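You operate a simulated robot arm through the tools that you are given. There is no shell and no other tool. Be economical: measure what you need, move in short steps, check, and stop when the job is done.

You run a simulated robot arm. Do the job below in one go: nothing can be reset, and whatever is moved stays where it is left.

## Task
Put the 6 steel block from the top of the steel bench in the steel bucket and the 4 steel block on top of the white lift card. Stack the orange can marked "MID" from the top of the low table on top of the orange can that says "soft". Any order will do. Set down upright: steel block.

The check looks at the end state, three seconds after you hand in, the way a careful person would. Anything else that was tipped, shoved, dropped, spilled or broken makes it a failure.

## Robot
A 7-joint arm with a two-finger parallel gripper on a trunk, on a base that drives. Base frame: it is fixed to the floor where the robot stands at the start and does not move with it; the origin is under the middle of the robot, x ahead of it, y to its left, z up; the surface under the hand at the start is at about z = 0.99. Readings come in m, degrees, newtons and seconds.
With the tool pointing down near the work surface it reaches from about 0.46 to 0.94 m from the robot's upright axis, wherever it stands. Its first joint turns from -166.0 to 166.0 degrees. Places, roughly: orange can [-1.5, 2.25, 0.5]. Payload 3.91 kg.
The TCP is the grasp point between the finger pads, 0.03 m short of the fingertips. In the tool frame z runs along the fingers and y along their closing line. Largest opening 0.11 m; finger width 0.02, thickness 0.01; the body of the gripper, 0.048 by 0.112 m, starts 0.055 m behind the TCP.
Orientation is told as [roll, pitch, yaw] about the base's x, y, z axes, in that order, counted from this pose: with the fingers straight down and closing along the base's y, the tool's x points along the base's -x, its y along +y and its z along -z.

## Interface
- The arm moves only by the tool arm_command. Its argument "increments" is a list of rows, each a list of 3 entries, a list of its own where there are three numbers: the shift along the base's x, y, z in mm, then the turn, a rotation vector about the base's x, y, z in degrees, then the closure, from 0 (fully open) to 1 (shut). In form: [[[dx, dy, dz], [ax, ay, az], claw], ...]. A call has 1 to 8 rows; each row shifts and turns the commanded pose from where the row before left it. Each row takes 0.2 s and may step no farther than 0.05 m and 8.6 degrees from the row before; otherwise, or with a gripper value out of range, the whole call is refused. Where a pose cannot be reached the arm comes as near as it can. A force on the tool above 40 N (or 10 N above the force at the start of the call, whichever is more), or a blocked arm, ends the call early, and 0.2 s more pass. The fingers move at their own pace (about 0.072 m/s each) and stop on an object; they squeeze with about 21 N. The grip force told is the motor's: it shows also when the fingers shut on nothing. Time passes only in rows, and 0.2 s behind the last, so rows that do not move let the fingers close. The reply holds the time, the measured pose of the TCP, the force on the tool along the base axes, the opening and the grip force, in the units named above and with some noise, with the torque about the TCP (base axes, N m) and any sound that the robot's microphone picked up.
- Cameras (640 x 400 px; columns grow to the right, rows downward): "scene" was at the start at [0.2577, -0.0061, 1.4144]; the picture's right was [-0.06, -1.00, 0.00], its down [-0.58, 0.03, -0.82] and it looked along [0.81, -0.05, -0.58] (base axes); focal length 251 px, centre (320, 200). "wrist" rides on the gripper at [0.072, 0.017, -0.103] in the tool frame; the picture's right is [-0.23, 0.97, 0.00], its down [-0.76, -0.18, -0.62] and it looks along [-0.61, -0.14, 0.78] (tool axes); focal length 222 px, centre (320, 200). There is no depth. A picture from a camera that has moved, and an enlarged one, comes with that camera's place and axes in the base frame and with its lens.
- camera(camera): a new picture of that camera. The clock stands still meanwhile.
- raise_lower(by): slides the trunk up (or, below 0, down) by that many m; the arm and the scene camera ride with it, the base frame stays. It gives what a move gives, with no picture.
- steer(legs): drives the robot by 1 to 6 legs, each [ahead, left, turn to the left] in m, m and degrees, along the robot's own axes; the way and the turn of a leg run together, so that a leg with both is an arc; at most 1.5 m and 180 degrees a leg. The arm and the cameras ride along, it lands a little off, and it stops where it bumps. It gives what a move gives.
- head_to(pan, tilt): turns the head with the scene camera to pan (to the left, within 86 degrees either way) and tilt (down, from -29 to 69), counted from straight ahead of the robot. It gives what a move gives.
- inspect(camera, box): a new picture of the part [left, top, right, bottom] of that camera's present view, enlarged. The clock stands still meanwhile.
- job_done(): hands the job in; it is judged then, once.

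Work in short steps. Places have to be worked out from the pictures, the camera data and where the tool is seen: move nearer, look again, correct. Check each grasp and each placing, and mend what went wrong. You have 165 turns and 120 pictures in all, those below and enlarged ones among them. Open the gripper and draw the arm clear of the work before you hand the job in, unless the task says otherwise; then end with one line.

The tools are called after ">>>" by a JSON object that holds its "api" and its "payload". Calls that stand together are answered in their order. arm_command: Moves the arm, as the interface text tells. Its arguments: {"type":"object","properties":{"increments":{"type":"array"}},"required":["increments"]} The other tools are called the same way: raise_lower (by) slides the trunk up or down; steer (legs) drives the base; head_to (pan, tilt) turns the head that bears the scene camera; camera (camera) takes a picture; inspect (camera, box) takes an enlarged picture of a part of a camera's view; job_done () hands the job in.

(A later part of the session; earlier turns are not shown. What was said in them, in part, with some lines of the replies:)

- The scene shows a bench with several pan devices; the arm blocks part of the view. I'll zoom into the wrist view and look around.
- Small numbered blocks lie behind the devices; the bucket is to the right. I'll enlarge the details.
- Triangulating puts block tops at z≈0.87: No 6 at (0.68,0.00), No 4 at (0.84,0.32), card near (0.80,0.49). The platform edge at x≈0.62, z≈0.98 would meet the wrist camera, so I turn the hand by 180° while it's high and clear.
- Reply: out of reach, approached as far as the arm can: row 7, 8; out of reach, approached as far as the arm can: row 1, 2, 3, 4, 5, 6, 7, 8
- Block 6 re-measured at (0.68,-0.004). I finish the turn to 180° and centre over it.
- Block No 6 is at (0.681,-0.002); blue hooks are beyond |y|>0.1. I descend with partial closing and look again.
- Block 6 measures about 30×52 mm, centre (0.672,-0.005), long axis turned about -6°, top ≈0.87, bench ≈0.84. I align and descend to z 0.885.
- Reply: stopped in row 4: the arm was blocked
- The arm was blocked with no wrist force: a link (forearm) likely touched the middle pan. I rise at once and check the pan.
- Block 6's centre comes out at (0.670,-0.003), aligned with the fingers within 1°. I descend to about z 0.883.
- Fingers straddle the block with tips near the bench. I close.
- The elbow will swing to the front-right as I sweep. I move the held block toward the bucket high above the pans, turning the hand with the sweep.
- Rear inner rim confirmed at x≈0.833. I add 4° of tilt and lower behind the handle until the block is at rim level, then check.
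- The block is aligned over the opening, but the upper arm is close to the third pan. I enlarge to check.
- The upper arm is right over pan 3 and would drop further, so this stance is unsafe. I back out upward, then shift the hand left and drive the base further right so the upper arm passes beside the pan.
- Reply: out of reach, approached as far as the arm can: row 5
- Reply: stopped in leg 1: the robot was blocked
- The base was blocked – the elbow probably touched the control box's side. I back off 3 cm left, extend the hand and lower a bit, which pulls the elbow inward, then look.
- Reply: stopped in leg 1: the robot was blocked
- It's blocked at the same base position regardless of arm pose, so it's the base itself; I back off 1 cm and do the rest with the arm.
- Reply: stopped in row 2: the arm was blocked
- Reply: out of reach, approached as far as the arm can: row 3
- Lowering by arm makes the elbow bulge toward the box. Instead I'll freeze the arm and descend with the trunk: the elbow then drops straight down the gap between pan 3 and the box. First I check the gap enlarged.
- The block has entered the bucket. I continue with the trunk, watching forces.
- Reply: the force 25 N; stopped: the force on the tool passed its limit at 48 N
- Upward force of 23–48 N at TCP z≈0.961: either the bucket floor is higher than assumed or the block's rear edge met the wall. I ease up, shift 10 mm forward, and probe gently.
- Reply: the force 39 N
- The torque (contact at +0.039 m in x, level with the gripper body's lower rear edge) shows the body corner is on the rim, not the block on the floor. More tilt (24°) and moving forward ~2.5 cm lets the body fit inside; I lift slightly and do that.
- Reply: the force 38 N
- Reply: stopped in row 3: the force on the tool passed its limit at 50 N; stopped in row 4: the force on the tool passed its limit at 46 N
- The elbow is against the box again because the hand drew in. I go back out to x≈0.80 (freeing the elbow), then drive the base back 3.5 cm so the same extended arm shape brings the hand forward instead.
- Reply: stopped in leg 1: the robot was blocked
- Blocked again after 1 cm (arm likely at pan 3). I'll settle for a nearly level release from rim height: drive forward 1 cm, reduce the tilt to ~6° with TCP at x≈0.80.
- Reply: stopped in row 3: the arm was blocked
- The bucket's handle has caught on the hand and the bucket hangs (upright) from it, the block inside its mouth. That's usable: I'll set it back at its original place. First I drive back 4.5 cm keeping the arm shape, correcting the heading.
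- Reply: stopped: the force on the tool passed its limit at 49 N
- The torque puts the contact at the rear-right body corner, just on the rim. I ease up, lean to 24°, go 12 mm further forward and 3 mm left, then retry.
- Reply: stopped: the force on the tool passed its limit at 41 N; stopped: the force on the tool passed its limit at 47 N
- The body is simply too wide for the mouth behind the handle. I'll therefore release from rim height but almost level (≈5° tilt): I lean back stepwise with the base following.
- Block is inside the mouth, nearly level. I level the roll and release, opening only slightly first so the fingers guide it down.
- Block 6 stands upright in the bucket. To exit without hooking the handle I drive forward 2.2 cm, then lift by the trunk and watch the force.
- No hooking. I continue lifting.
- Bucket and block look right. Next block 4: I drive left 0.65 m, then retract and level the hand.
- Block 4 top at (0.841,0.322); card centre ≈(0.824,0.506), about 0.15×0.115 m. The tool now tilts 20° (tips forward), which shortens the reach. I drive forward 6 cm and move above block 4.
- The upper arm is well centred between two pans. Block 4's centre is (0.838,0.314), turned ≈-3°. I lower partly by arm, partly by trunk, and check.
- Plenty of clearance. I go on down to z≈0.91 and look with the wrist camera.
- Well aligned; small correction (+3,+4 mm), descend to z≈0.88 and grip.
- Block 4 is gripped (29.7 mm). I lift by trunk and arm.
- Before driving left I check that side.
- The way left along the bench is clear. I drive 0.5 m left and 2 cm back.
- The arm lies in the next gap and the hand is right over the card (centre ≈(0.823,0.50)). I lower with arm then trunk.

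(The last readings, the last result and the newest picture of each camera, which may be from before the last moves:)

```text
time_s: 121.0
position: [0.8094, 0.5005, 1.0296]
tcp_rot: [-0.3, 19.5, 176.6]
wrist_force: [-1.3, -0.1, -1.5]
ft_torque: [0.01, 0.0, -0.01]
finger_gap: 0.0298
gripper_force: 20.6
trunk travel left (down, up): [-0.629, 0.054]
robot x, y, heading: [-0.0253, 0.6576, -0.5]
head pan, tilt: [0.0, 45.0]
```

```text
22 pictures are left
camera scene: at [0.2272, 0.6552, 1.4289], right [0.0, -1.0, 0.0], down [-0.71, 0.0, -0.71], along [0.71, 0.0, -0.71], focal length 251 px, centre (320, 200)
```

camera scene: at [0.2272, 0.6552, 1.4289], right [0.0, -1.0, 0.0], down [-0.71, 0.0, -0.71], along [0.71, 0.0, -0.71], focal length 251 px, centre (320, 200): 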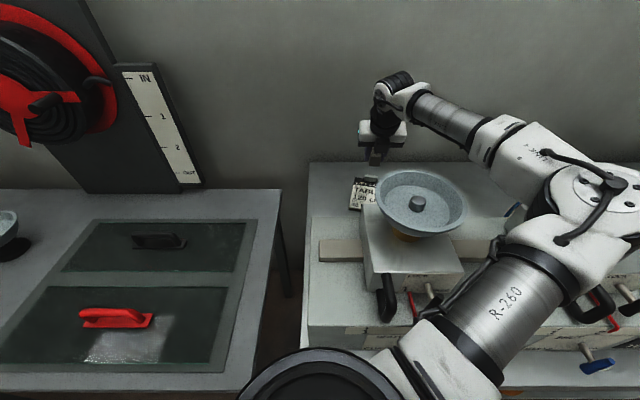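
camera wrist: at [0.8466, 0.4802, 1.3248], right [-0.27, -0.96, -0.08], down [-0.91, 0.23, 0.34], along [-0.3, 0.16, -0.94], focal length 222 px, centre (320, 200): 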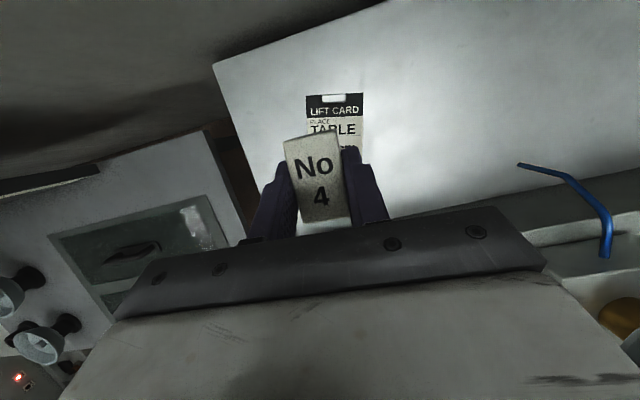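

The elbow hides the pan at y≈0.17 below it. As before, I extend the arm: raise, drive back 8 cm, reach forward 8 cm, so the elbow moves into the gap.

>>> {"api": "raise_lower", "payload": {"by": 0.05}}

>>> {"api": "steer", "payload": {"legs": [[-0.08, 0, 0.3]]}}

>>> {"api": "arm_command", "payload": {"increments": [[[25, 0, 0], [0, 0, 0], 1], [[25, 0, 0], [0, 0, 0], 1], [[25, 0, 0], [0, 0, 0], 1]]}}

>>> {"api": "camera", "payload": {"camera": "scene"}}

```text
time_s: 121.9
position: [0.8098, 0.5007, 1.079]
tcp_rot: [-0.2, 19.4, 176.7]
wrist_force: [0.4, -0.3, -2.6]
ft_torque: [-0.03, 0.03, -0.02]
finger_gap: 0.0298
gripper_force: 21.2
trunk travel left (down, up): [-0.679, 0.004]
robot x, y, heading: [-0.0231, 0.6603, -0.2]
head pan, tilt: [0.0, 45.0]
```

```text
time_s: 123.0
position: [0.7292, 0.5058, 1.079]
tcp_rot: [-0.3, 19.5, 177.0]
wrist_force: [-0.3, -0.4, -2.0]
ft_torque: [0.01, -0.01, 0.01]
finger_gap: 0.0297
gripper_force: 20.8
trunk travel left (down, up): [-0.679, 0.004]
robot x, y, heading: [-0.1031, 0.6589, 0.1]
head pan, tilt: [0.0, 45.0]
```

```text
time_s: 123.8
position: [0.8045, 0.5047, 1.0777]
tcp_rot: [-0.2, 19.3, 176.9]
wrist_force: [0.3, -0.5, -3.3]
ft_torque: [0.01, 0.04, -0.02]
finger_gap: 0.0299
gripper_force: 20.6
trunk travel left (down, up): [-0.679, 0.004]
robot x, y, heading: [-0.1015, 0.657, -0.1]
head pan, tilt: [0.0, 45.0]
```

```text
21 pictures are left
camera scene: at [0.1489, 0.6569, 1.4787], right [0.0, -1.0, 0.0], down [-0.71, 0.0, -0.71], along [0.71, 0.0, -0.71], focal length 251 px, centre (320, 200)
```

scene: 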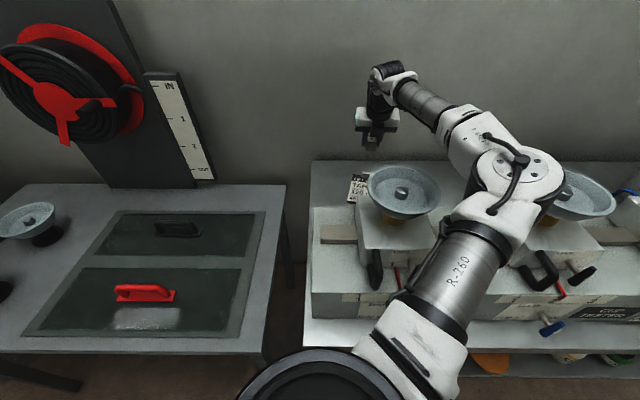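

The elbow is now left of the pan at y≈0.17, centred in the gap. I lower by trunk 6 cm and look.

>>> {"api": "raise_lower", "payload": {"by": -0.06}}

>>> {"api": "inspect", "payload": {"camera": "scene", "box": [320, 40, 640, 260]}}

```text
time_s: 124.8
position: [0.8044, 0.5059, 1.0183]
tcp_rot: [-0.2, 19.4, 177.0]
wrist_force: [0.4, 0.5, -1.9]
ft_torque: [0.0, -0.01, 0.01]
finger_gap: 0.0297
gripper_force: 20.9
trunk travel left (down, up): [-0.619, 0.064]
robot x, y, heading: [-0.1032, 0.659, -0.0]
head pan, tilt: [0.0, 45.0]
```

```text
1.82 times, centred on (480, 150) of scene
camera zoom: at [0.148, 0.6567, 1.4189], right [0.0, -1.0, 0.0], down [-0.71, 0.0, -0.71], along [0.71, 0.0, -0.71], focal length 457 px, centre (29, 291)
```

zoom: 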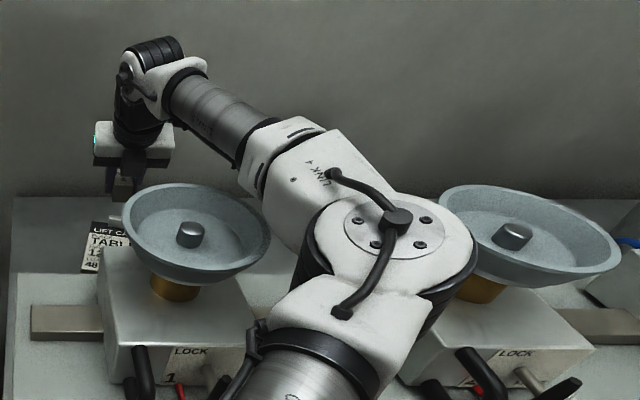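

The gap looks tight on the right; I extend a further 3 cm the same way (drive back, reach out), then lower again.

>>> {"api": "steer", "payload": {"legs": [[-0.03, 0, 0]]}}

>>> {"api": "arm_command", "payload": {"increments": [[[15, -1, 0], [0, 0, 0], 1], [[17, -1, 0], [0, 0, 0], 1]]}}

>>> {"api": "raise_lower", "payload": {"by": -0.04}}

>>> {"api": "inspect", "payload": {"camera": "scene", "box": [320, 40, 640, 260]}}

```text
time_s: 125.6
position: [0.7746, 0.5044, 1.0194]
tcp_rot: [-0.2, 19.4, 177.0]
wrist_force: [-0.7, -0.1, -1.8]
ft_torque: [0.0, -0.01, 0.0]
finger_gap: 0.0299
gripper_force: 20.8
trunk travel left (down, up): [-0.619, 0.064]
robot x, y, heading: [-0.1348, 0.6555, -0.1]
head pan, tilt: [0.0, 45.0]
```

```text
time_s: 126.2
position: [0.808, 0.5006, 1.0183]
tcp_rot: [-0.1, 19.3, 177.0]
wrist_force: [0.0, -1.3, -2.5]
ft_torque: [-0.02, 0.02, 0.0]
finger_gap: 0.0298
gripper_force: 21.2
trunk travel left (down, up): [-0.619, 0.064]
robot x, y, heading: [-0.1323, 0.657, 0.3]
head pan, tilt: [0.0, 45.0]
```

```text
time_s: 127.0
position: [0.8049, 0.4973, 1.0137]
tcp_rot: [0.6, 21.7, 176.9]
wrist_force: [0.1, -0.1, -1.7]
ft_torque: [0.02, -0.01, 0.0]
finger_gap: 0.0298
gripper_force: 21.3
trunk travel left (down, up): [-0.579, 0.104]
robot x, y, heading: [-0.1339, 0.6569, -0.1]
head pan, tilt: [0.0, 45.0]
```

```text
1.82 times, centred on (480, 150) of scene
camera zoom: at [0.1091, 0.6561, 1.3838], right [0.0, -1.0, 0.0], down [-0.7, 0.0, -0.71], along [0.71, 0.0, -0.7], focal length 457 px, centre (29, 291)
```

zoom: 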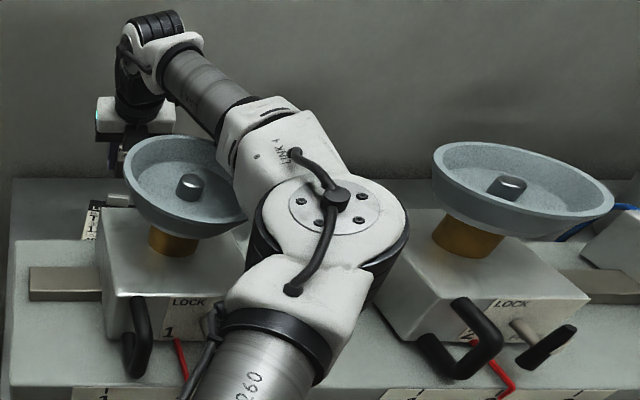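

The link pressed on the left pan's rim (TCP didn't follow). I raise at once.

>>> {"api": "raise_lower", "payload": {"by": 0.05}}

>>> {"api": "raise_lower", "payload": {"by": 0.05}}

>>> {"api": "inspect", "payload": {"camera": "scene", "box": [320, 90, 640, 310]}}

```text
time_s: 128.0
position: [0.8084, 0.5026, 1.0253]
tcp_rot: [-0.2, 19.2, 177.1]
wrist_force: [0.4, 0.1, -1.6]
ft_torque: [-0.01, 0.03, 0.0]
finger_gap: 0.0298
gripper_force: 20.9
trunk travel left (down, up): [-0.629, 0.054]
robot x, y, heading: [-0.1327, 0.6578, 0.2]
head pan, tilt: [0.0, 45.0]
```

```text
time_s: 128.9
position: [0.8069, 0.5002, 1.0785]
tcp_rot: [-0.2, 19.4, 177.0]
wrist_force: [-0.1, 0.2, -2.8]
ft_torque: [-0.04, 0.03, 0.04]
finger_gap: 0.0296
gripper_force: 21.2
trunk travel left (down, up): [-0.679, 0.004]
robot x, y, heading: [-0.1342, 0.6573, 0.0]
head pan, tilt: [0.0, 45.0]
```

```text
1.82 times, centred on (480, 200) of scene
camera zoom: at [0.1187, 0.6566, 1.4787], right [0.0, -1.0, 0.0], down [-0.71, 0.0, -0.71], along [0.71, 0.0, -0.71], focal length 457 px, centre (29, 200)
```

zoom: 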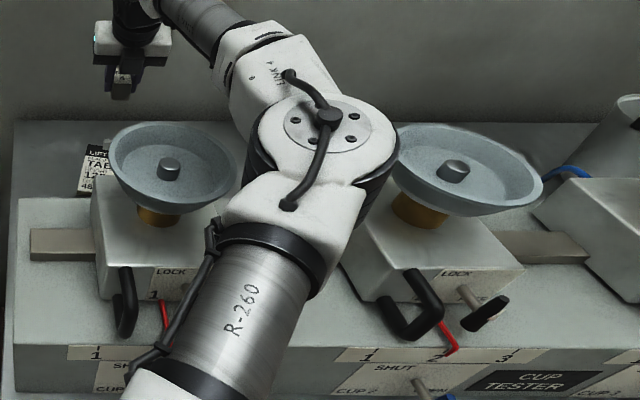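

The pans are rigid and undisturbed. I choose a target further back-right on the card (0.835,0.475), which steepens the forearm away from the left pan: drive forward 3.4 cm and shift the hand.

>>> {"api": "steer", "payload": {"legs": [[0.034, 0.005, 0]]}}

>>> {"api": "arm_command", "payload": {"increments": [[[-6, -14, -15], [0, 0, 0], 1], [[-6, -14, -15], [0, 0, 0], 1]]}}

>>> {"api": "raise_lower", "payload": {"by": -0.03}}

>>> {"api": "inspect", "payload": {"camera": "scene", "box": [320, 60, 640, 280]}}

```text
time_s: 129.7
position: [0.843, 0.5061, 1.0766]
tcp_rot: [-0.3, 19.3, 176.9]
wrist_force: [0.2, 0.6, -2.2]
ft_torque: [0.01, 0.0, -0.01]
finger_gap: 0.0301
gripper_force: 21.2
trunk travel left (down, up): [-0.679, 0.004]
robot x, y, heading: [-0.1006, 0.6628, 0.1]
head pan, tilt: [0.0, 45.0]
```

```text
time_s: 130.3
position: [0.8295, 0.4791, 1.0479]
tcp_rot: [-0.3, 19.3, 176.9]
wrist_force: [-0.5, 0.3, -2.0]
ft_torque: [0.0, 0.01, -0.01]
finger_gap: 0.0299
gripper_force: 20.6
trunk travel left (down, up): [-0.679, 0.004]
robot x, y, heading: [-0.1009, 0.6614, 0.2]
head pan, tilt: [0.0, 45.0]
```

```text
time_s: 131.1
position: [0.8288, 0.4792, 1.0174]
tcp_rot: [-0.3, 19.4, 176.9]
wrist_force: [0.3, -0.2, -1.4]
ft_torque: [-0.02, 0.03, 0.0]
finger_gap: 0.0298
gripper_force: 21.0
trunk travel left (down, up): [-0.649, 0.034]
robot x, y, heading: [-0.099, 0.6616, 0.2]
head pan, tilt: [0.0, 45.0]
```

```text
1.82 times, centred on (480, 170) of scene
camera zoom: at [0.1518, 0.6615, 1.4489], right [0.0, -1.0, 0.0], down [-0.71, 0.0, -0.71], along [0.71, 0.0, -0.71], focal length 457 px, centre (29, 254)
```

zoom: 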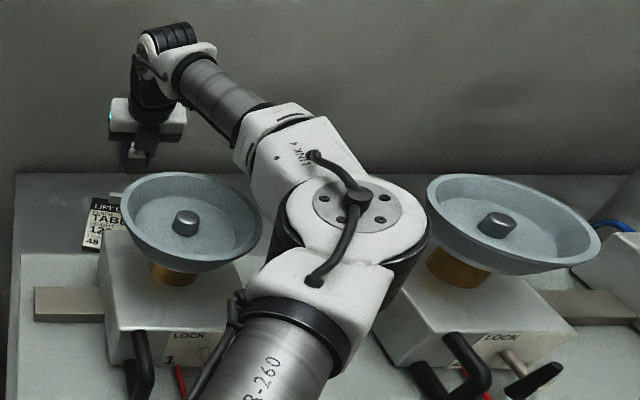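

The elbow is centred between both pans. I continue lowering in 3 cm steps, checking that the TCP follows.

>>> {"api": "raise_lower", "payload": {"by": -0.03}}

>>> {"api": "raise_lower", "payload": {"by": -0.02}}

>>> {"api": "inspect", "payload": {"camera": "scene", "box": [320, 30, 640, 250]}}

```text
time_s: 131.8
position: [0.8282, 0.4744, 0.9915]
tcp_rot: [-0.3, 19.6, 176.8]
wrist_force: [-1.2, 1.0, -1.6]
ft_torque: [0.04, -0.01, -0.03]
finger_gap: 0.0299
gripper_force: 21.2
trunk travel left (down, up): [-0.619, 0.064]
robot x, y, heading: [-0.0998, 0.665, -0.2]
head pan, tilt: [0.0, 45.0]
```

```text
time_s: 132.5
position: [0.8265, 0.4731, 0.9969]
tcp_rot: [0.4, 21.4, 176.9]
wrist_force: [-0.3, -0.5, -2.3]
ft_torque: [0.0, -0.01, -0.04]
finger_gap: 0.0298
gripper_force: 21.1
trunk travel left (down, up): [-0.599, 0.084]
robot x, y, heading: [-0.0996, 0.6606, -0.3]
head pan, tilt: [0.0, 45.0]
```

```text
1.82 times, centred on (480, 140) of scene
camera zoom: at [0.1436, 0.6577, 1.4031], right [0.0, -1.0, 0.0], down [-0.7, 0.0, -0.71], along [0.71, 0.0, -0.7], focal length 457 px, centre (29, 309)
```

zoom: 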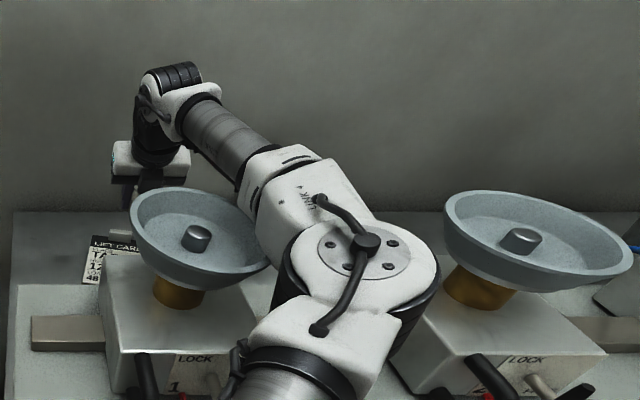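

The gap is too narrow with this wrist lean. Geometry says an almost vertical tool (wrist further back) with base near y≈0.45 puts the elbow cleanly between the pans. I raise, and reposition.

>>> {"api": "raise_lower", "payload": {"by": 0.08}}

>>> {"api": "arm_command", "payload": {"increments": [[[0, 0, 40], [0, 0, 0], 1], [[0, 0, 40], [0, 0, 0], 1]]}}

>>> {"api": "steer", "payload": {"legs": [[0.02, -0.21, 0.2]]}}

>>> {"api": "arm_command", "payload": {"increments": [[[0, 35, 0], [0, 4, 0], 1], [[0, 35, 0], [0, 4, 0], 1], [[0, 35, 0], [0, 4, 0], 1], [[0, 35, 0], [0, 3, 0], 1], [[0, 35, 0], [0, 0, 0], 1], [[0, 30, 0], [0, 0, 0], 1]]}}

>>> {"api": "camera", "payload": {"camera": "scene"}}

```text
time_s: 133.7
position: [0.8294, 0.4801, 1.0478]
tcp_rot: [-0.4, 19.3, 177.1]
wrist_force: [-0.5, 1.1, -1.4]
ft_torque: [0.01, -0.01, 0.02]
finger_gap: 0.0301
gripper_force: 21.0
trunk travel left (down, up): [-0.679, 0.004]
robot x, y, heading: [-0.0983, 0.6661, 0.0]
head pan, tilt: [0.0, 45.0]
```

```text
time_s: 134.3
position: [0.8289, 0.4802, 1.129]
tcp_rot: [-0.1, 19.3, 176.9]
wrist_force: [-0.4, -0.6, -1.4]
ft_torque: [0.03, 0.03, -0.01]
finger_gap: 0.03
gripper_force: 20.5
trunk travel left (down, up): [-0.679, 0.004]
robot x, y, heading: [-0.0985, 0.6624, 0.2]
head pan, tilt: [0.0, 45.0]
```

```text
time_s: 136.5
position: [0.8507, 0.2781, 1.1278]
tcp_rot: [-0.2, 19.3, 177.6]
wrist_force: [0.4, 0.5, -2.9]
ft_torque: [0.02, 0.05, -0.01]
finger_gap: 0.0297
gripper_force: 21.0
trunk travel left (down, up): [-0.679, 0.004]
robot x, y, heading: [-0.0773, 0.4503, 0.7]
head pan, tilt: [0.0, 45.0]
```

```text
time_s: 137.9
position: [0.8523, 0.4845, 1.1301]
tcp_rot: [0.5, 4.2, 177.6]
wrist_force: [-0.1, 1.1, -2.4]
ft_torque: [0.02, -0.02, -0.03]
finger_gap: 0.0299
gripper_force: 21.7
trunk travel left (down, up): [-0.679, 0.004]
robot x, y, heading: [-0.0768, 0.455, 0.5]
head pan, tilt: [0.0, 45.0]
```

```text
15 pictures are left
camera scene: at [0.1729, 0.4539, 1.4788], right [0.01, -1.0, 0.0], down [-0.71, -0.01, -0.71], along [0.71, 0.01, -0.71], focal length 251 px, centre (320, 200)
```

scene: 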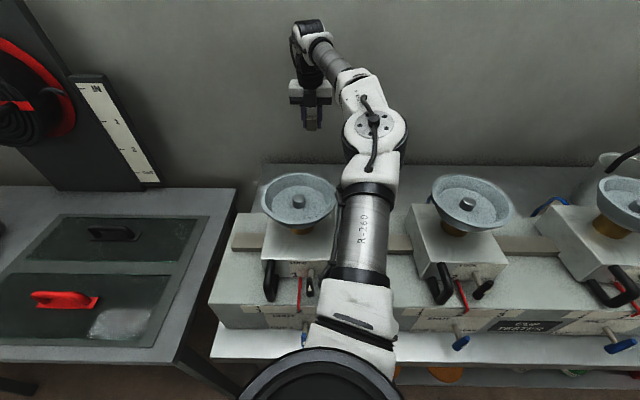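

Now the arm passes cleanly beside the left pan. I shift the base 3 cm right for more margin, recentre over the card and lower.

>>> {"api": "steer", "payload": {"legs": [[-0.012, -0.03, -0.5]]}}

>>> {"api": "arm_command", "payload": {"increments": [[[-6, 22, 0], [0, 0, 0], 1], [[-6, 22, 0], [0, 0, 0], 1], [[0, 0, -25], [0, 0, 0], 1], [[0, 0, -25], [0, 0, 0], 1]]}}

>>> {"api": "raise_lower", "payload": {"by": -0.05}}

>>> {"api": "camera", "payload": {"camera": "scene"}}

>>> {"api": "camera", "payload": {"camera": "wrist"}}

```text
time_s: 138.8
position: [0.8411, 0.4441, 1.1302]
tcp_rot: [0.4, 4.3, 177.1]
wrist_force: [0.4, -0.2, -1.6]
ft_torque: [0.02, 0.02, -0.01]
finger_gap: 0.0296
gripper_force: 21.2
trunk travel left (down, up): [-0.679, 0.004]
robot x, y, heading: [-0.0925, 0.4228, -0.0]
head pan, tilt: [0.0, 45.0]
```

```text
time_s: 139.8
position: [0.8291, 0.4882, 1.0792]
tcp_rot: [0.4, 4.4, 177.1]
wrist_force: [0.1, 0.8, -2.0]
ft_torque: [-0.02, -0.02, -0.02]
finger_gap: 0.0299
gripper_force: 21.3
trunk travel left (down, up): [-0.679, 0.004]
robot x, y, heading: [-0.0894, 0.4238, 0.1]
head pan, tilt: [0.0, 45.0]
```

```text
time_s: 140.8
position: [0.8287, 0.4881, 1.0287]
tcp_rot: [0.4, 4.4, 177.1]
wrist_force: [0.1, -1.2, -1.3]
ft_torque: [0.05, -0.01, 0.01]
finger_gap: 0.0297
gripper_force: 21.2
trunk travel left (down, up): [-0.629, 0.054]
robot x, y, heading: [-0.0903, 0.4217, 0.3]
head pan, tilt: [0.0, 45.0]
```

```text
14 pictures are left
camera scene: at [0.1607, 0.4212, 1.4289], right [0.0, -1.0, 0.0], down [-0.71, 0.0, -0.71], along [0.71, 0.0, -0.71], focal length 251 px, centre (320, 200)
```

scene: 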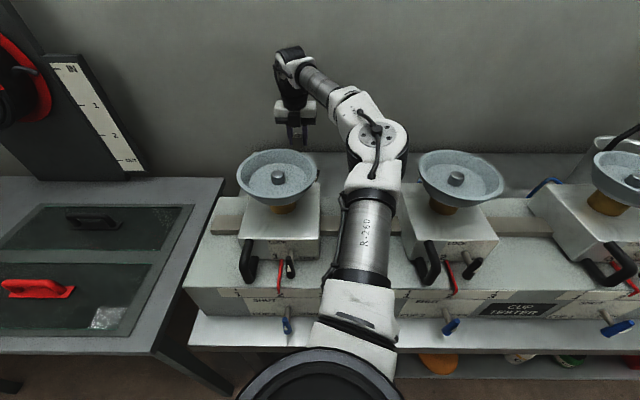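

```text
13 pictures are left
camera wrist: at [0.8925, 0.469, 1.139], right [-0.28, -0.96, -0.01], down [-0.8, 0.22, 0.56], along [-0.54, 0.16, -0.83], focal length 222 px, centre (320, 200)
```

wrist: 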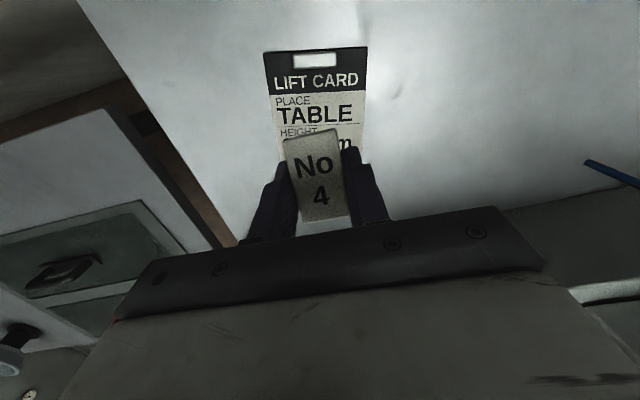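

Great clearance, and the card centre is (0.821,0.494). I nudge the hand and lower by trunk toward the card.

>>> {"api": "arm_command", "payload": {"increments": [[[-8, 6, 0], [0, 0, 0], 1]]}}

>>> {"api": "raise_lower", "payload": {"by": -0.06}}

>>> {"api": "raise_lower", "payload": {"by": -0.04}}

>>> {"api": "inspect", "payload": {"camera": "scene", "box": [200, 20, 520, 240]}}

```text
time_s: 141.2
position: [0.822, 0.4956, 1.0301]
tcp_rot: [0.4, 4.4, 177.1]
wrist_force: [0.1, -0.5, -2.2]
ft_torque: [0.0, 0.0, 0.0]
finger_gap: 0.0299
gripper_force: 20.7
trunk travel left (down, up): [-0.629, 0.054]
robot x, y, heading: [-0.0895, 0.4197, 0.0]
head pan, tilt: [0.0, 45.0]
```

```text
time_s: 142.2
position: [0.8216, 0.4949, 0.9704]
tcp_rot: [0.4, 4.4, 177.0]
wrist_force: [0.4, 0.2, -2.4]
ft_torque: [0.0, -0.02, 0.03]
finger_gap: 0.0301
gripper_force: 20.9
trunk travel left (down, up): [-0.569, 0.114]
robot x, y, heading: [-0.0871, 0.4227, 0.1]
head pan, tilt: [0.0, 45.0]
```

```text
time_s: 143.0
position: [0.8206, 0.4944, 0.9299]
tcp_rot: [0.3, 4.3, 177.1]
wrist_force: [-0.1, 0.0, -1.9]
ft_torque: [0.01, 0.01, -0.01]
finger_gap: 0.0299
gripper_force: 20.9
trunk travel left (down, up): [-0.529, 0.154]
robot x, y, heading: [-0.0926, 0.4192, 0.1]
head pan, tilt: [0.0, 45.0]
```

```text
1.82 times, centred on (360, 130) of scene
camera zoom: at [0.1607, 0.4212, 1.3289], right [0.0, -1.0, 0.0], down [-0.71, 0.0, -0.71], along [0.71, 0.0, -0.71], focal length 457 px, centre (247, 327)
```

zoom: 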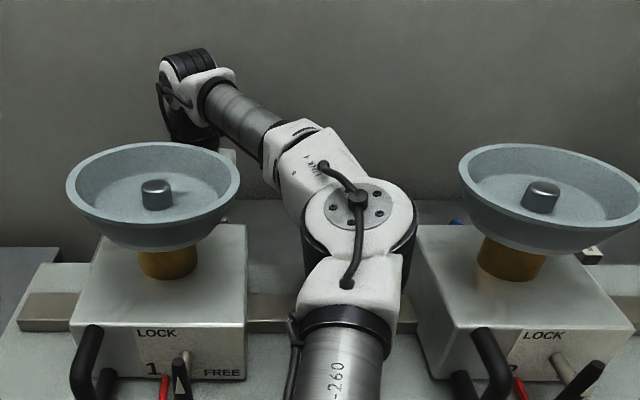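

Ample clearance now, so I can tilt back most of the way (−11°) to make the block nearly level, then lower to contact.

>>> {"api": "arm_command", "payload": {"increments": [[[0, 0, 0], [0, -5.5, 0], 1], [[0, 0, 0], [0, -5.5, 0], 1]]}}

>>> {"api": "raise_lower", "payload": {"by": -0.025}}

>>> {"api": "camera", "payload": {"camera": "wrist"}}

```text
time_s: 143.6
position: [0.8216, 0.4965, 0.9303]
tcp_rot: [0.0, 15.4, 177.1]
wrist_force: [0.0, -0.3, -3.0]
ft_torque: [0.0, 0.02, 0.0]
finger_gap: 0.0296
gripper_force: 20.6
trunk travel left (down, up): [-0.529, 0.154]
robot x, y, heading: [-0.0918, 0.4216, 0.3]
head pan, tilt: [0.0, 45.0]
```

```text
time_s: 144.3
position: [0.8179, 0.5023, 0.9295]
tcp_rot: [0.9, 17.2, 177.7]
wrist_force: [-0.1, 0.3, -1.4]
ft_torque: [0.03, 0.01, 0.0]
finger_gap: 0.0297
gripper_force: 20.9
trunk travel left (down, up): [-0.504, 0.179]
robot x, y, heading: [-0.0924, 0.4227, 0.2]
head pan, tilt: [0.0, 45.0]
```

```text
11 pictures are left
camera wrist: at [0.8564, 0.486, 1.0506], right [-0.26, -0.96, -0.05], down [-0.9, 0.22, 0.37], along [-0.34, 0.14, -0.93], focal length 222 px, centre (320, 200)
```

wrist: 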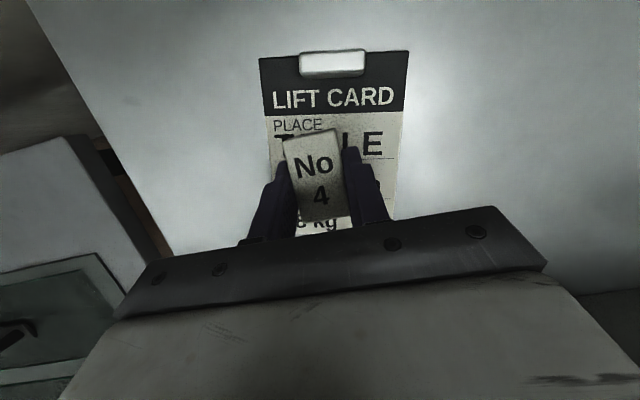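

The elbow seems to have landed on the platform (TCP didn't follow the last 2.5 cm). I raise the trunk 5 cm and do the rest with the arm.

>>> {"api": "raise_lower", "payload": {"by": 0.05}}

>>> {"api": "arm_command", "payload": {"increments": [[[0, 0, -15], [0, 0, 0], 1], [[0, 0, -15], [0, 0, 0], 1]]}}

```text
time_s: 145.2
position: [0.8205, 0.494, 0.9528]
tcp_rot: [-0.2, 15.3, 176.8]
wrist_force: [-0.6, -0.2, -2.2]
ft_torque: [0.0, 0.01, 0.02]
finger_gap: 0.03
gripper_force: 21.0
trunk travel left (down, up): [-0.554, 0.129]
robot x, y, heading: [-0.0916, 0.4201, 0.1]
head pan, tilt: [0.0, 45.0]
```

```text
time_s: 145.8
position: [0.821, 0.4944, 0.9247]
tcp_rot: [-0.2, 15.4, 177.0]
wrist_force: [-0.3, -0.5, -2.4]
ft_torque: [-0.03, 0.04, 0.0]
finger_gap: 0.03
gripper_force: 20.9
trunk travel left (down, up): [-0.554, 0.129]
robot x, y, heading: [-0.0915, 0.4217, -0.1]
head pan, tilt: [0.0, 45.0]
```

>>> {"api": "arm_command", "payload": {"increments": [[[0, 0, -10], [0, 0, 0], 1], [[0, 0, -8], [0, 0, 0], 1], [[0, 0, -6], [0, 0, 0], 1]]}}

```text
time_s: 146.6
position: [0.8225, 0.4947, 0.8998]
tcp_rot: [-0.1, 15.4, 177.1]
wrist_force: [-0.3, 0.1, -2.2]
ft_torque: [0.02, 0.01, 0.03]
finger_gap: 0.03
gripper_force: 21.0
trunk travel left (down, up): [-0.554, 0.129]
robot x, y, heading: [-0.0911, 0.4208, -0.1]
head pan, tilt: [0.0, 45.0]
```

It follows freely (z 0.900, no contact yet). I tilt the last 3.5° and step down by 3 mm to feel the card.

>>> {"api": "arm_command", "payload": {"increments": [[[0, 0, -2], [0, -3.5, 0], 1], [[0, 0, -3], [0, 0, 0], 1], [[0, 0, -3], [0, 0, 0], 1]]}}

```text
time_s: 147.4
position: [0.8216, 0.494, 0.8951]
tcp_rot: [-0.4, 19.0, 177.0]
wrist_force: [0.3, 0.7, 3.0]
ft_torque: [0.0, -0.16, 0.03]
finger_gap: 0.0299
gripper_force: 21.1
trunk travel left (down, up): [-0.554, 0.129]
robot x, y, heading: [-0.0892, 0.4188, 0.1]
head pan, tilt: [0.0, 45.0]
```

Contact: upward force +5 N at z 0.895, block level on the card. I release gently.

>>> {"api": "arm_command", "payload": {"increments": [[[0, 0, -1], [0, 0, 0], 0.9], [[0, 0, 0], [0, 0, 0], 0.65], [[0, 0, 0], [0, 0, 0], 0.5], [[0, 0, 0], [0, 0, 0], 0.35]]}}

>>> {"api": "camera", "payload": {"camera": "wrist"}}

```text
time_s: 148.4
position: [0.8204, 0.4949, 0.894]
tcp_rot: [-0.3, 18.9, 177.0]
wrist_force: [0.1, 2.0, 6.8]
ft_torque: [-0.15, 0.03, 0.02]
finger_gap: 0.0707
gripper_force: 0.0
trunk travel left (down, up): [-0.554, 0.129]
robot x, y, heading: [-0.0908, 0.421, -0.0]
head pan, tilt: [0.0, 45.0]
```

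```text
10 pictures are left
camera wrist: at [0.8551, 0.4749, 1.0156], right [-0.26, -0.96, -0.08], down [-0.91, 0.22, 0.34], along [-0.31, 0.16, -0.94], focal length 222 px, centre (320, 200)
```

wrist: 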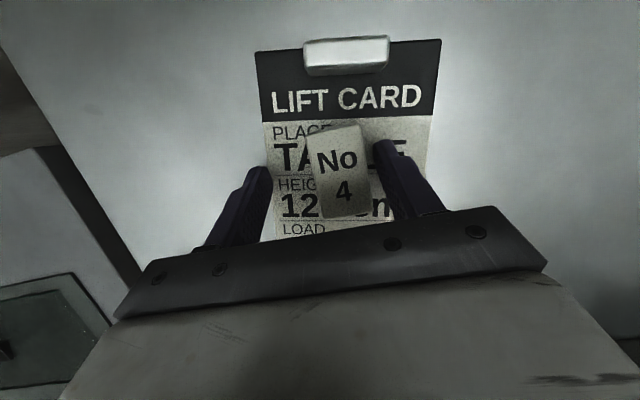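

The block stands on the card; the right finger is still near it. I open wider, then rise slowly.

>>> {"api": "arm_command", "payload": {"increments": [[[0, 0, 0], [0, 0, 0], 0.1], [[0, 0, 0], [0, 0, 0], 0.1], [[0, 0, 3], [0, 0, 0], 0.1], [[0, 0, 5], [0, 0, 0], 0.1]]}}

>>> {"api": "arm_command", "payload": {"increments": [[[0, 0, 15], [0, 0, 0], 0.1], [[0, 0, 20], [0, 0, 0], 0.1], [[0, 0, 25], [0, 0, 0], 0.1]]}}

>>> {"api": "camera", "payload": {"camera": "wrist"}}

```text
time_s: 149.4
position: [0.8216, 0.4946, 0.8994]
tcp_rot: [-0.3, 18.7, 176.9]
wrist_force: [0.2, 0.5, -0.6]
ft_torque: [0.02, -0.01, 0.02]
finger_gap: 0.0994
gripper_force: 0.1
trunk travel left (down, up): [-0.554, 0.129]
robot x, y, heading: [-0.0898, 0.424, 0.0]
head pan, tilt: [0.0, 45.0]
```

```text
time_s: 150.2
position: [0.8207, 0.4954, 0.9609]
tcp_rot: [-0.4, 18.9, 177.0]
wrist_force: [0.0, 0.3, 0.0]
ft_torque: [-0.03, -0.01, 0.01]
finger_gap: 0.0986
gripper_force: 0.1
trunk travel left (down, up): [-0.554, 0.129]
robot x, y, heading: [-0.0909, 0.4203, -0.0]
head pan, tilt: [0.0, 45.0]
```

```text
9 pictures are left
camera wrist: at [0.8543, 0.4745, 1.0825], right [-0.26, -0.96, -0.08], down [-0.91, 0.22, 0.34], along [-0.31, 0.16, -0.94], focal length 222 px, centre (320, 200)
```

wrist: 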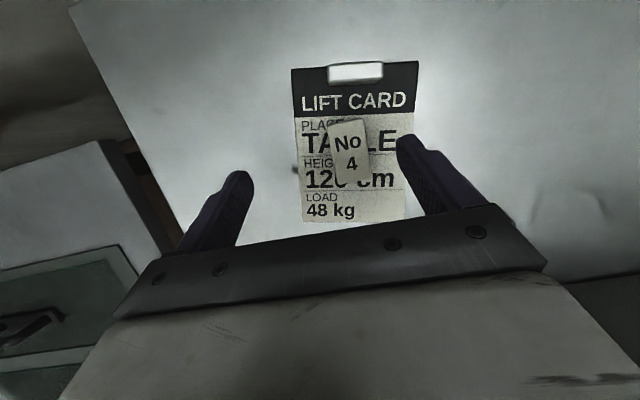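

Block 4 stands upright, well on the card. Now for the cans: I raise the trunk and arm, then retract and back away from the bench.

>>> {"api": "arm_command", "payload": {"increments": [[[0, 0, 35], [0, 0, 0], 0.1], [[0, 0, 40], [0, 0, 0], 0.1], [[0, 0, 40], [0, 0, 0], 0.1]]}}

>>> {"api": "raise_lower", "payload": {"by": 0.125}}

>>> {"api": "arm_command", "payload": {"increments": [[[-20, 0, 20], [0, 6, 0], 0], [[-40, -5, 20], [0, 6, 0], 0], [[-45, -10, 0], [0, 6, 0], 0], [[-45, -10, 0], [0, 0, 0], 0], [[-45, -10, 0], [0, 0, 0], 0], [[-45, -10, 0], [0, 0, 0], 0]]}}

>>> {"api": "steer", "payload": {"legs": [[-0.5, 0, 0]]}}

```text
time_s: 151.0
position: [0.8212, 0.4936, 1.0751]
tcp_rot: [-0.3, 18.9, 177.1]
wrist_force: [0.5, -0.7, -0.1]
ft_torque: [0.01, 0.04, 0.01]
finger_gap: 0.0989
gripper_force: 0.0
trunk travel left (down, up): [-0.554, 0.129]
robot x, y, heading: [-0.092, 0.4247, 0.2]
head pan, tilt: [0.0, 45.0]
```

```text
time_s: 152.6
position: [0.821, 0.494, 1.1994]
tcp_rot: [-0.3, 18.7, 176.9]
wrist_force: [-0.1, -0.6, -0.5]
ft_torque: [0.0, 0.02, -0.03]
finger_gap: 0.099
gripper_force: 0.1
trunk travel left (down, up): [-0.679, 0.004]
robot x, y, heading: [-0.0908, 0.4226, 0.2]
head pan, tilt: [0.0, 45.0]
```

```text
time_s: 154.0
position: [0.5787, 0.4471, 1.2424]
tcp_rot: [0.6, 1.0, 177.0]
wrist_force: [-0.9, -0.7, -0.2]
ft_torque: [0.05, -0.03, 0.01]
finger_gap: 0.1099
gripper_force: 0.1
trunk travel left (down, up): [-0.679, 0.004]
robot x, y, heading: [-0.0913, 0.4173, 0.1]
head pan, tilt: [0.0, 45.0]
```

```text
time_s: 156.9
position: [0.0762, 0.4539, 1.2414]
tcp_rot: [0.6, 0.9, 178.1]
wrist_force: [-0.8, -1.5, 0.6]
ft_torque: [-0.03, -0.01, 0.02]
finger_gap: 0.11
gripper_force: 0.0
trunk travel left (down, up): [-0.679, 0.004]
robot x, y, heading: [-0.5944, 0.4171, 0.9]
head pan, tilt: [0.0, 45.0]
```

I turn toward the low table (bearing ≈116°) and look.

>>> {"api": "steer", "payload": {"legs": [[0, 0, 115]]}}

>>> {"api": "head_to", "payload": {"pan": 0, "tilt": 25}}

>>> {"api": "camera", "payload": {"camera": "scene"}}

```text
time_s: 162.2
position: [-0.893, 1.0186, 1.2393]
tcp_rot: [0.6, 0.9, -68.6]
wrist_force: [0.1, -0.7, 0.2]
ft_torque: [0.02, -0.03, -0.03]
finger_gap: 0.1102
gripper_force: 0.0
trunk travel left (down, up): [-0.679, 0.004]
robot x, y, heading: [-0.592, 0.417, 114.5]
head pan, tilt: [0.0, 45.0]
```

```text
time_s: 163.0
position: [-0.8924, 1.0191, 1.241]
tcp_rot: [0.6, 1.0, -68.6]
wrist_force: [-0.2, 1.4, 0.4]
ft_torque: [-0.02, 0.0, 0.01]
finger_gap: 0.1099
gripper_force: 0.0
trunk travel left (down, up): [-0.679, 0.004]
robot x, y, heading: [-0.5927, 0.4139, 114.1]
head pan, tilt: [0.0, 25.0]
```

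```text
8 pictures are left
camera scene: at [-0.7024, 0.6547, 1.5094], right [0.91, 0.41, 0.0], down [0.17, -0.39, -0.91], along [-0.37, 0.83, -0.42], focal length 251 px, centre (320, 200)
```

scene: 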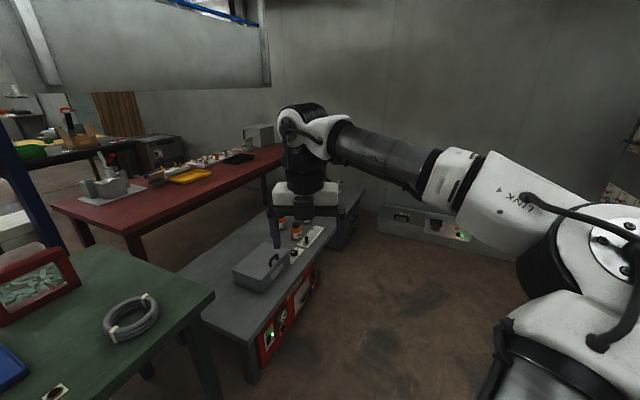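

The cans are on the grey low table beyond a grey box. I enlarge that region to identify the markings.

>>> {"api": "inspect", "payload": {"camera": "scene", "box": [220, 200, 348, 280]}}

```text
5.00 times, centred on (284, 240) of scene
camera zoom: at [-0.7024, 0.6547, 1.5094], right [0.91, 0.41, 0.0], down [0.17, -0.39, -0.91], along [-0.37, 0.83, -0.42], focal length 1256 px, centre (500, 0)
```

zoom: 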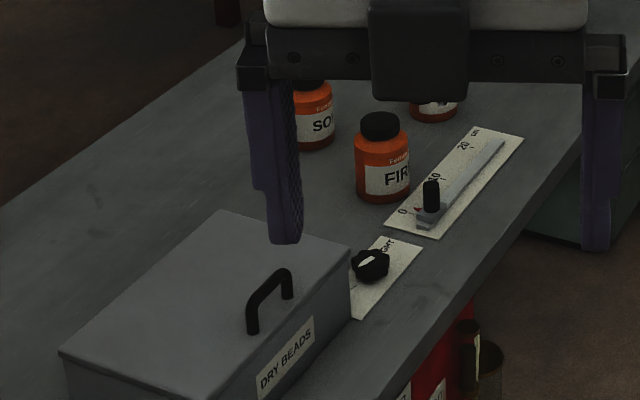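

Three orange jars: SOFT at ≈(-1.68,2.12), FIRM at ≈(-1.51,2.04), and the third (MID, behind the hand) at ≈(-1.51,2.24); table edge x≈-1.285. I turn to heading 180° and drive alongside the table.

>>> {"api": "steer", "payload": {"legs": [[0, 0, 65.8], [0, -1.2, 0], [0.15, -0.57, 0]]}}

>>> {"api": "head_to", "payload": {"pan": 0, "tilt": 50}}

```text
time_s: 180.4
position: [-1.4899, 2.1631, 1.2419]
tcp_rot: [0.6, 0.9, -0.3]
wrist_force: [-0.1, -0.4, 0.1]
ft_torque: [-0.01, 0.0, -0.01]
finger_gap: 0.1097
gripper_force: 0.2
trunk travel left (down, up): [-0.679, 0.004]
robot x, y, heading: [-0.8193, 2.2164, -177.1]
head pan, tilt: [0.0, 25.0]
```

```text
time_s: 181.3
position: [-1.4909, 2.1621, 1.2413]
tcp_rot: [0.6, 0.8, -0.4]
wrist_force: [-0.1, -0.4, 0.8]
ft_torque: [0.0, 0.05, -0.01]
finger_gap: 0.11
gripper_force: 0.1
trunk travel left (down, up): [-0.679, 0.004]
robot x, y, heading: [-0.8177, 2.2168, -177.7]
head pan, tilt: [0.0, 50.0]
```

I lower the trunk by 0.45 m in the free space above the table and look with the scene camera.

>>> {"api": "raise_lower", "payload": {"by": -0.45}}

>>> {"api": "camera", "payload": {"camera": "scene"}}

```text
refused: -0.45 is not a number from -0.4 to 0.4
```

```text
6 pictures are left
camera scene: at [-1.067, 2.2053, 1.472], right [-0.05, 1.0, 0.0], down [0.76, 0.04, -0.64], along [-0.64, -0.03, -0.77], focal length 251 px, centre (320, 200)
```

scene: 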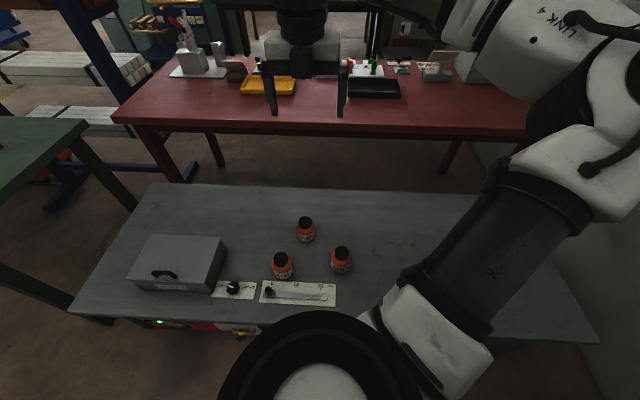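

Clear view: SOFT ≈(-1.68,2.11), MID ≈(-1.555,2.265), FIRM ≈(-1.515,2.04). I lower the trunk 0.4 m and move over MID.

>>> {"api": "raise_lower", "payload": {"by": -0.4}}

>>> {"api": "arm_command", "payload": {"increments": [[[-20, 25, 0], [0, 0, 0], 0], [[-20, 25, 0], [0, 0, 0], 0], [[-20, 25, 0], [0, 0, 0], 0], [[0, 25, 0], [0, 0, 0], 0]]}}

>>> {"api": "camera", "payload": {"camera": "wrist"}}

```text
time_s: 185.2
position: [-1.4902, 2.1632, 0.8421]
tcp_rot: [0.6, 0.9, -0.4]
wrist_force: [0.3, 0.6, -0.5]
ft_torque: [0.02, -0.02, 0.02]
finger_gap: 0.1099
gripper_force: 0.1
trunk travel left (down, up): [-0.279, 0.404]
robot x, y, heading: [-0.8196, 2.2178, -177.3]
head pan, tilt: [0.0, 50.0]
```

```text
time_s: 186.2
position: [-1.5509, 2.2617, 0.8416]
tcp_rot: [0.6, 0.9, -0.3]
wrist_force: [-0.8, -0.6, -0.6]
ft_torque: [0.02, -0.01, 0.03]
finger_gap: 0.1101
gripper_force: 0.0
trunk travel left (down, up): [-0.279, 0.404]
robot x, y, heading: [-0.8227, 2.2206, -177.4]
head pan, tilt: [0.0, 50.0]
```

```text
5 pictures are left
camera wrist: at [-1.6211, 2.278, 0.9479], right [0.23, 0.97, 0.01], down [0.77, -0.19, 0.61], along [0.59, -0.14, -0.79], focal length 222 px, centre (320, 200)
```

wrist: 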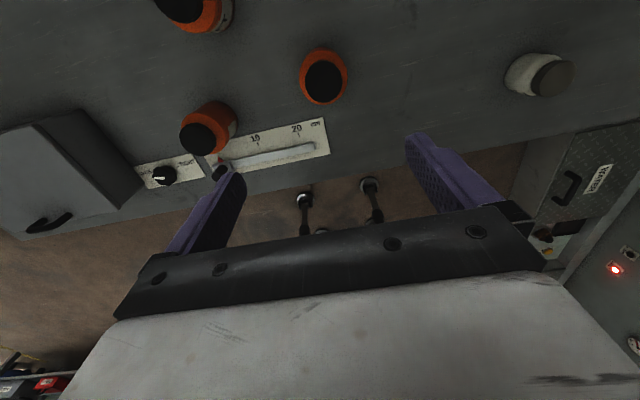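

MID's lid top is at (-1.558,2.269,0.563), table ≈0.45. I centre over it and descend with the arm to z≈0.62, then check.

>>> {"api": "arm_command", "payload": {"increments": [[[-7, 7, -30], [0, 0, 0], 0], [[0, 0, -40], [0, 0, 0], 0], [[0, 0, -40], [0, 0, 0], 0], [[0, 0, -40], [0, 0, 0], 0], [[0, 0, -40], [0, 0, 0], 0], [[0, 0, -30], [0, 0, 0], 0]]}}

>>> {"api": "camera", "payload": {"camera": "wrist"}}

```text
time_s: 187.6
position: [-1.5556, 2.268, 0.6214]
tcp_rot: [0.6, 0.9, -0.3]
wrist_force: [0.0, -0.2, -0.6]
ft_torque: [0.0, 0.01, -0.01]
finger_gap: 0.1103
gripper_force: 0.0
trunk travel left (down, up): [-0.279, 0.404]
robot x, y, heading: [-0.8188, 2.2176, -177.4]
head pan, tilt: [0.0, 50.0]
```

```text
4 pictures are left
camera wrist: at [-1.6273, 2.2831, 0.7269], right [0.23, 0.97, 0.01], down [0.77, -0.19, 0.61], along [0.59, -0.14, -0.79], focal length 222 px, centre (320, 200)
```

wrist: 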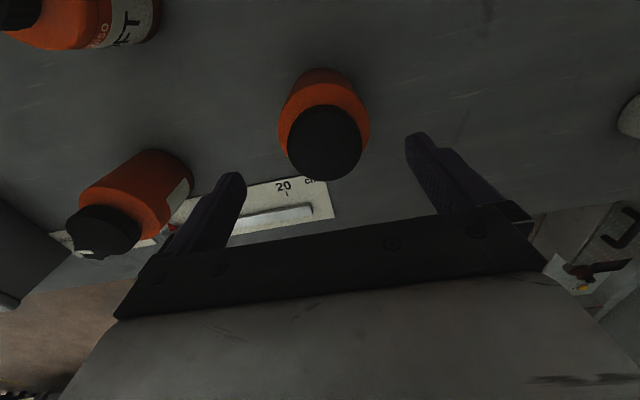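

Aligned (3 mm correction). I descend to z≈0.522 and close on the jar body.

>>> {"api": "arm_command", "payload": {"increments": [[[-3, 3, -40], [0, 0, 0], 0], [[0, 0, -35], [0, 0, 0], 0], [[0, 0, -24], [0, 0, 0], 0], [[0, 0, 0], [0, 0, 0], 0.5], [[0, 0, 0], [0, 0, 0], 1], [[0, 0, 0], [0, 0, 0], 1], [[0, 0, 0], [0, 0, 0], 1]]}}

```text
time_s: 189.2
position: [-1.5596, 2.2722, 0.5201]
tcp_rot: [0.6, 0.9, -0.4]
wrist_force: [-1.0, -1.2, 1.5]
ft_torque: [-0.12, 0.03, 0.0]
finger_gap: 0.079
gripper_force: 20.6
trunk travel left (down, up): [-0.279, 0.404]
robot x, y, heading: [-0.8172, 2.2171, -177.5]
head pan, tilt: [0.0, 50.0]
```

Gripped (79 mm body). I lift to z≈0.70 and take a scene view for the SOFT position and the label.

>>> {"api": "arm_command", "payload": {"increments": [[[0, 0, 15], [0, 0, 0], 1], [[0, 0, 30], [0, 0, 0], 1], [[0, 0, 40], [0, 0, 0], 1], [[0, 0, 45], [0, 0, 0], 1], [[0, 0, 50], [0, 0, 0], 1]]}}

>>> {"api": "head_to", "payload": {"pan": 3, "tilt": 35}}

>>> {"api": "inspect", "payload": {"camera": "scene", "box": [200, 120, 440, 270]}}

```text
time_s: 190.3
position: [-1.5612, 2.2694, 0.7035]
tcp_rot: [0.7, 0.8, -0.3]
wrist_force: [0.4, -0.7, -3.1]
ft_torque: [0.02, -0.01, 0.01]
finger_gap: 0.0791
gripper_force: 21.2
trunk travel left (down, up): [-0.279, 0.404]
robot x, y, heading: [-0.8188, 2.2149, -177.2]
head pan, tilt: [0.0, 50.0]
```

```text
time_s: 191.1
position: [-1.5617, 2.2693, 0.7033]
tcp_rot: [0.6, 0.9, -0.3]
wrist_force: [0.4, -0.5, -3.9]
ft_torque: [-0.01, -0.02, -0.02]
finger_gap: 0.0793
gripper_force: 21.3
trunk travel left (down, up): [-0.279, 0.404]
robot x, y, heading: [-0.8238, 2.2152, -177.4]
head pan, tilt: [3.0, 35.0]
```

```text
2.67 times, centred on (320, 195) of scene
camera zoom: at [-1.0778, 2.2002, 1.0936], right [-0.1, 1.0, 0.0], down [0.57, 0.06, -0.82], along [-0.81, -0.08, -0.57], focal length 670 px, centre (320, 213)
```

zoom: 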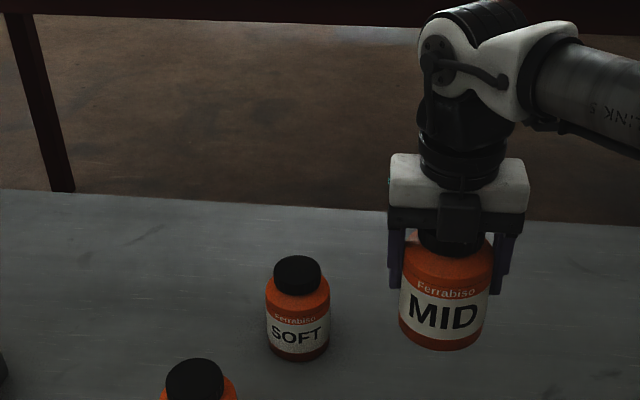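

Labels confirmed: holding MID; SOFT at ≈(-1.70,2.109). I move MID over it and lower to leave ~1.5 cm gap, then check alignment.

>>> {"api": "arm_command", "payload": {"increments": [[[-28, -32, 0], [0, 0, 0], 1], [[-28, -32, 0], [0, 0, 0], 1], [[-28, -32, 0], [0, 0, 0], 1], [[-28, -32, 0], [0, 0, 0], 1], [[-26, -32, 0], [0, 0, 0], 1], [[0, 0, -25], [0, 0, 0], 1], [[0, 0, -28], [0, 0, 0], 1]]}}

>>> {"api": "inspect", "payload": {"camera": "scene", "box": [200, 120, 440, 270]}}

```text
time_s: 192.7
position: [-1.6975, 2.1121, 0.6495]
tcp_rot: [0.6, 0.8, -0.4]
wrist_force: [-0.1, 0.4, -3.2]
ft_torque: [0.0, 0.0, 0.0]
finger_gap: 0.0791
gripper_force: 20.9
trunk travel left (down, up): [-0.279, 0.404]
robot x, y, heading: [-0.8198, 2.2154, -177.4]
head pan, tilt: [3.0, 35.0]
```

```text
2.67 times, centred on (320, 195) of scene
camera zoom: at [-1.0779, 2.2001, 1.0936], right [-0.1, 1.0, 0.0], down [0.57, 0.06, -0.82], along [-0.81, -0.08, -0.57], focal length 670 px, centre (320, 213)
```

zoom: 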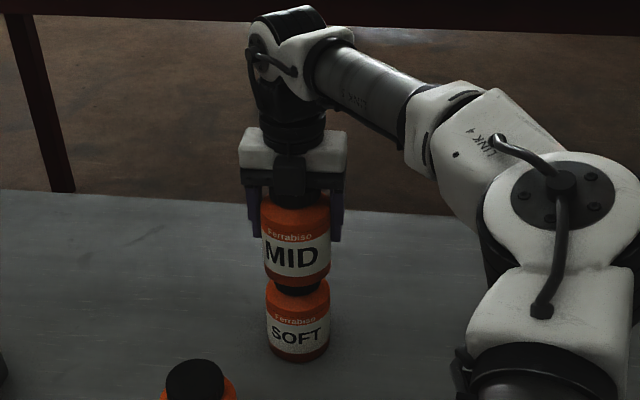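

Lateral alignment is within ~2 mm. I nudge 2 mm and lower gently to contact (expected z≈0.633).

>>> {"api": "arm_command", "payload": {"increments": [[[-2, -1, -8], [0, 0, 0], 1], [[0, 0, -4], [0, 0, 0], 1], [[0, 0, -3], [0, 0, 0], 1]]}}

```text
time_s: 193.5
position: [-1.7009, 2.1127, 0.6372]
tcp_rot: [0.5, 1.1, -0.4]
wrist_force: [-0.6, 0.7, 16.2]
ft_torque: [-0.44, 0.08, 0.04]
finger_gap: 0.0789
gripper_force: 21.4
trunk travel left (down, up): [-0.279, 0.404]
robot x, y, heading: [-0.8202, 2.2161, -177.3]
head pan, tilt: [3.0, 35.0]
```

Contact with about 19 N. I unload by 2 mm and open slowly.

>>> {"api": "arm_command", "payload": {"increments": [[[0, 0, 2], [0, 0, 0], 1], [[0, 0, 0], [0, 0, 0], 0.27], [[0, 0, 0], [0, 0, 0], 0.2], [[0, 0, 0], [0, 0, 0], 0.1], [[0, 0, 0], [0, 0, 0], 0], [[0, 0, 0], [0, 0, 0], 0]]}}

```text
time_s: 194.9
position: [-1.701, 2.1119, 0.6377]
tcp_rot: [0.6, 1.0, -0.3]
wrist_force: [1.8, 1.9, 10.3]
ft_torque: [-0.25, -0.16, 0.06]
finger_gap: 0.1098
gripper_force: 0.1
trunk travel left (down, up): [-0.279, 0.404]
robot x, y, heading: [-0.8192, 2.2167, -177.4]
head pan, tilt: [3.0, 35.0]
```

Some residual force remains as after the last release; I rise slowly and watch it.

>>> {"api": "arm_command", "payload": {"increments": [[[0, 0, 3], [0, 0, 0], 0], [[0, 0, 4], [0, 0, 0], 0]]}}

>>> {"api": "inspect", "payload": {"camera": "scene", "box": [200, 120, 440, 270]}}

```text
time_s: 195.5
position: [-1.6993, 2.1101, 0.6423]
tcp_rot: [0.6, 0.8, -0.2]
wrist_force: [-0.4, 0.7, -1.3]
ft_torque: [0.02, 0.01, -0.02]
finger_gap: 0.1099
gripper_force: 0.0
trunk travel left (down, up): [-0.279, 0.404]
robot x, y, heading: [-0.8198, 2.2173, -177.5]
head pan, tilt: [3.0, 35.0]
```

```text
2.67 times, centred on (320, 195) of scene
camera zoom: at [-1.0777, 2.2001, 1.0936], right [-0.1, 1.0, 0.0], down [0.57, 0.06, -0.82], along [-0.82, -0.08, -0.57], focal length 670 px, centre (320, 213)
```

zoom: 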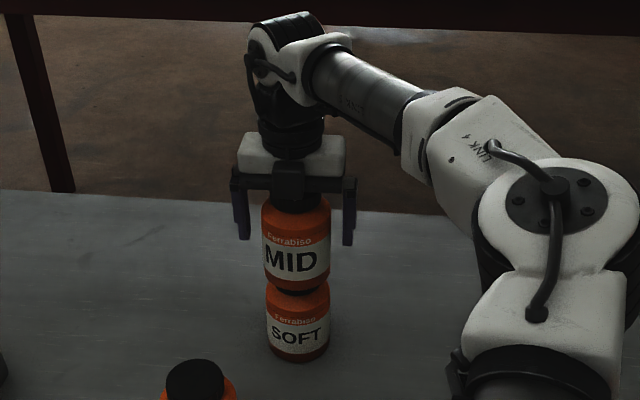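

MID stands centred on SOFT and the fingers are clear on both sides. I lift straight up and then draw the arm away.

>>> {"api": "arm_command", "payload": {"increments": [[[0, 0, 15], [0, 0, 0], 0], [[0, 0, 25], [0, 0, 0], 0], [[0, 0, 35], [0, 0, 0], 0], [[0, 0, 40], [0, 0, 0], 0], [[0, 0, 45], [0, 0, 0], 0], [[0, 0, 40], [0, 0, 0], 0]]}}

>>> {"api": "arm_command", "payload": {"increments": [[[40, 10, 0], [0, 0, 0], 0], [[40, 10, 0], [0, 0, 0], 0], [[40, 10, 0], [0, 0, 0], 0], [[40, 10, 0], [0, 0, 0], 0], [[40, 10, 0], [0, 0, 0], 0]]}}

>>> {"api": "camera", "payload": {"camera": "scene"}}

```text
time_s: 196.9
position: [-1.6995, 2.1072, 0.8453]
tcp_rot: [0.6, 0.9, -0.2]
wrist_force: [0.3, 1.0, -0.8]
ft_torque: [0.01, 0.03, 0.02]
finger_gap: 0.11
gripper_force: 0.1
trunk travel left (down, up): [-0.279, 0.404]
robot x, y, heading: [-0.8193, 2.2184, -177.3]
head pan, tilt: [3.0, 35.0]
```

```text
time_s: 198.1
position: [-1.499, 2.1584, 0.8466]
tcp_rot: [0.6, 0.9, -0.3]
wrist_force: [1.0, -0.2, -0.9]
ft_torque: [0.03, -0.02, 0.01]
finger_gap: 0.1102
gripper_force: 0.1
trunk travel left (down, up): [-0.279, 0.404]
robot x, y, heading: [-0.8183, 2.2139, -177.6]
head pan, tilt: [3.0, 35.0]
```

```text
0 pictures are left
camera scene: at [-1.0777, 2.2001, 1.0937], right [-0.1, 1.0, 0.0], down [0.57, 0.06, -0.82], along [-0.82, -0.08, -0.57], focal length 251 px, centre (320, 200)
```

scene: 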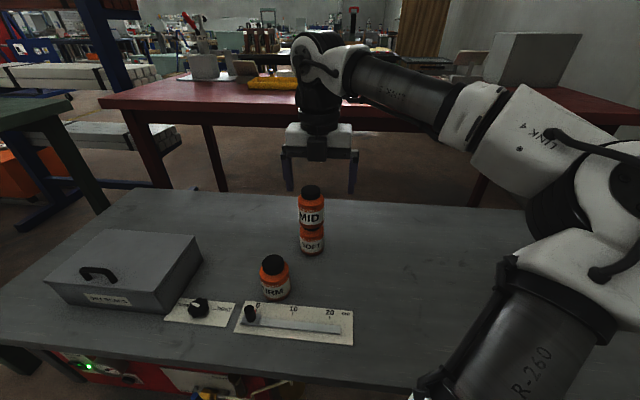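

All three placements are done, the gripper is open and the arm is clear, so I hand in.

>>> {"api": "job_done", "payload": {}}

```text
The job is handed in.
```

I handed the job in with all three placements done: steel block 6 is upright in the steel bucket, block 4 is upright on the white lift card, and the MID can is stacked on the SOFT can. Along the way the bucket caught on the gripper, was lifted, and was set back upright about 1–2 cm from where it stood, and the arm touched a pan and the control box without visibly moving either.
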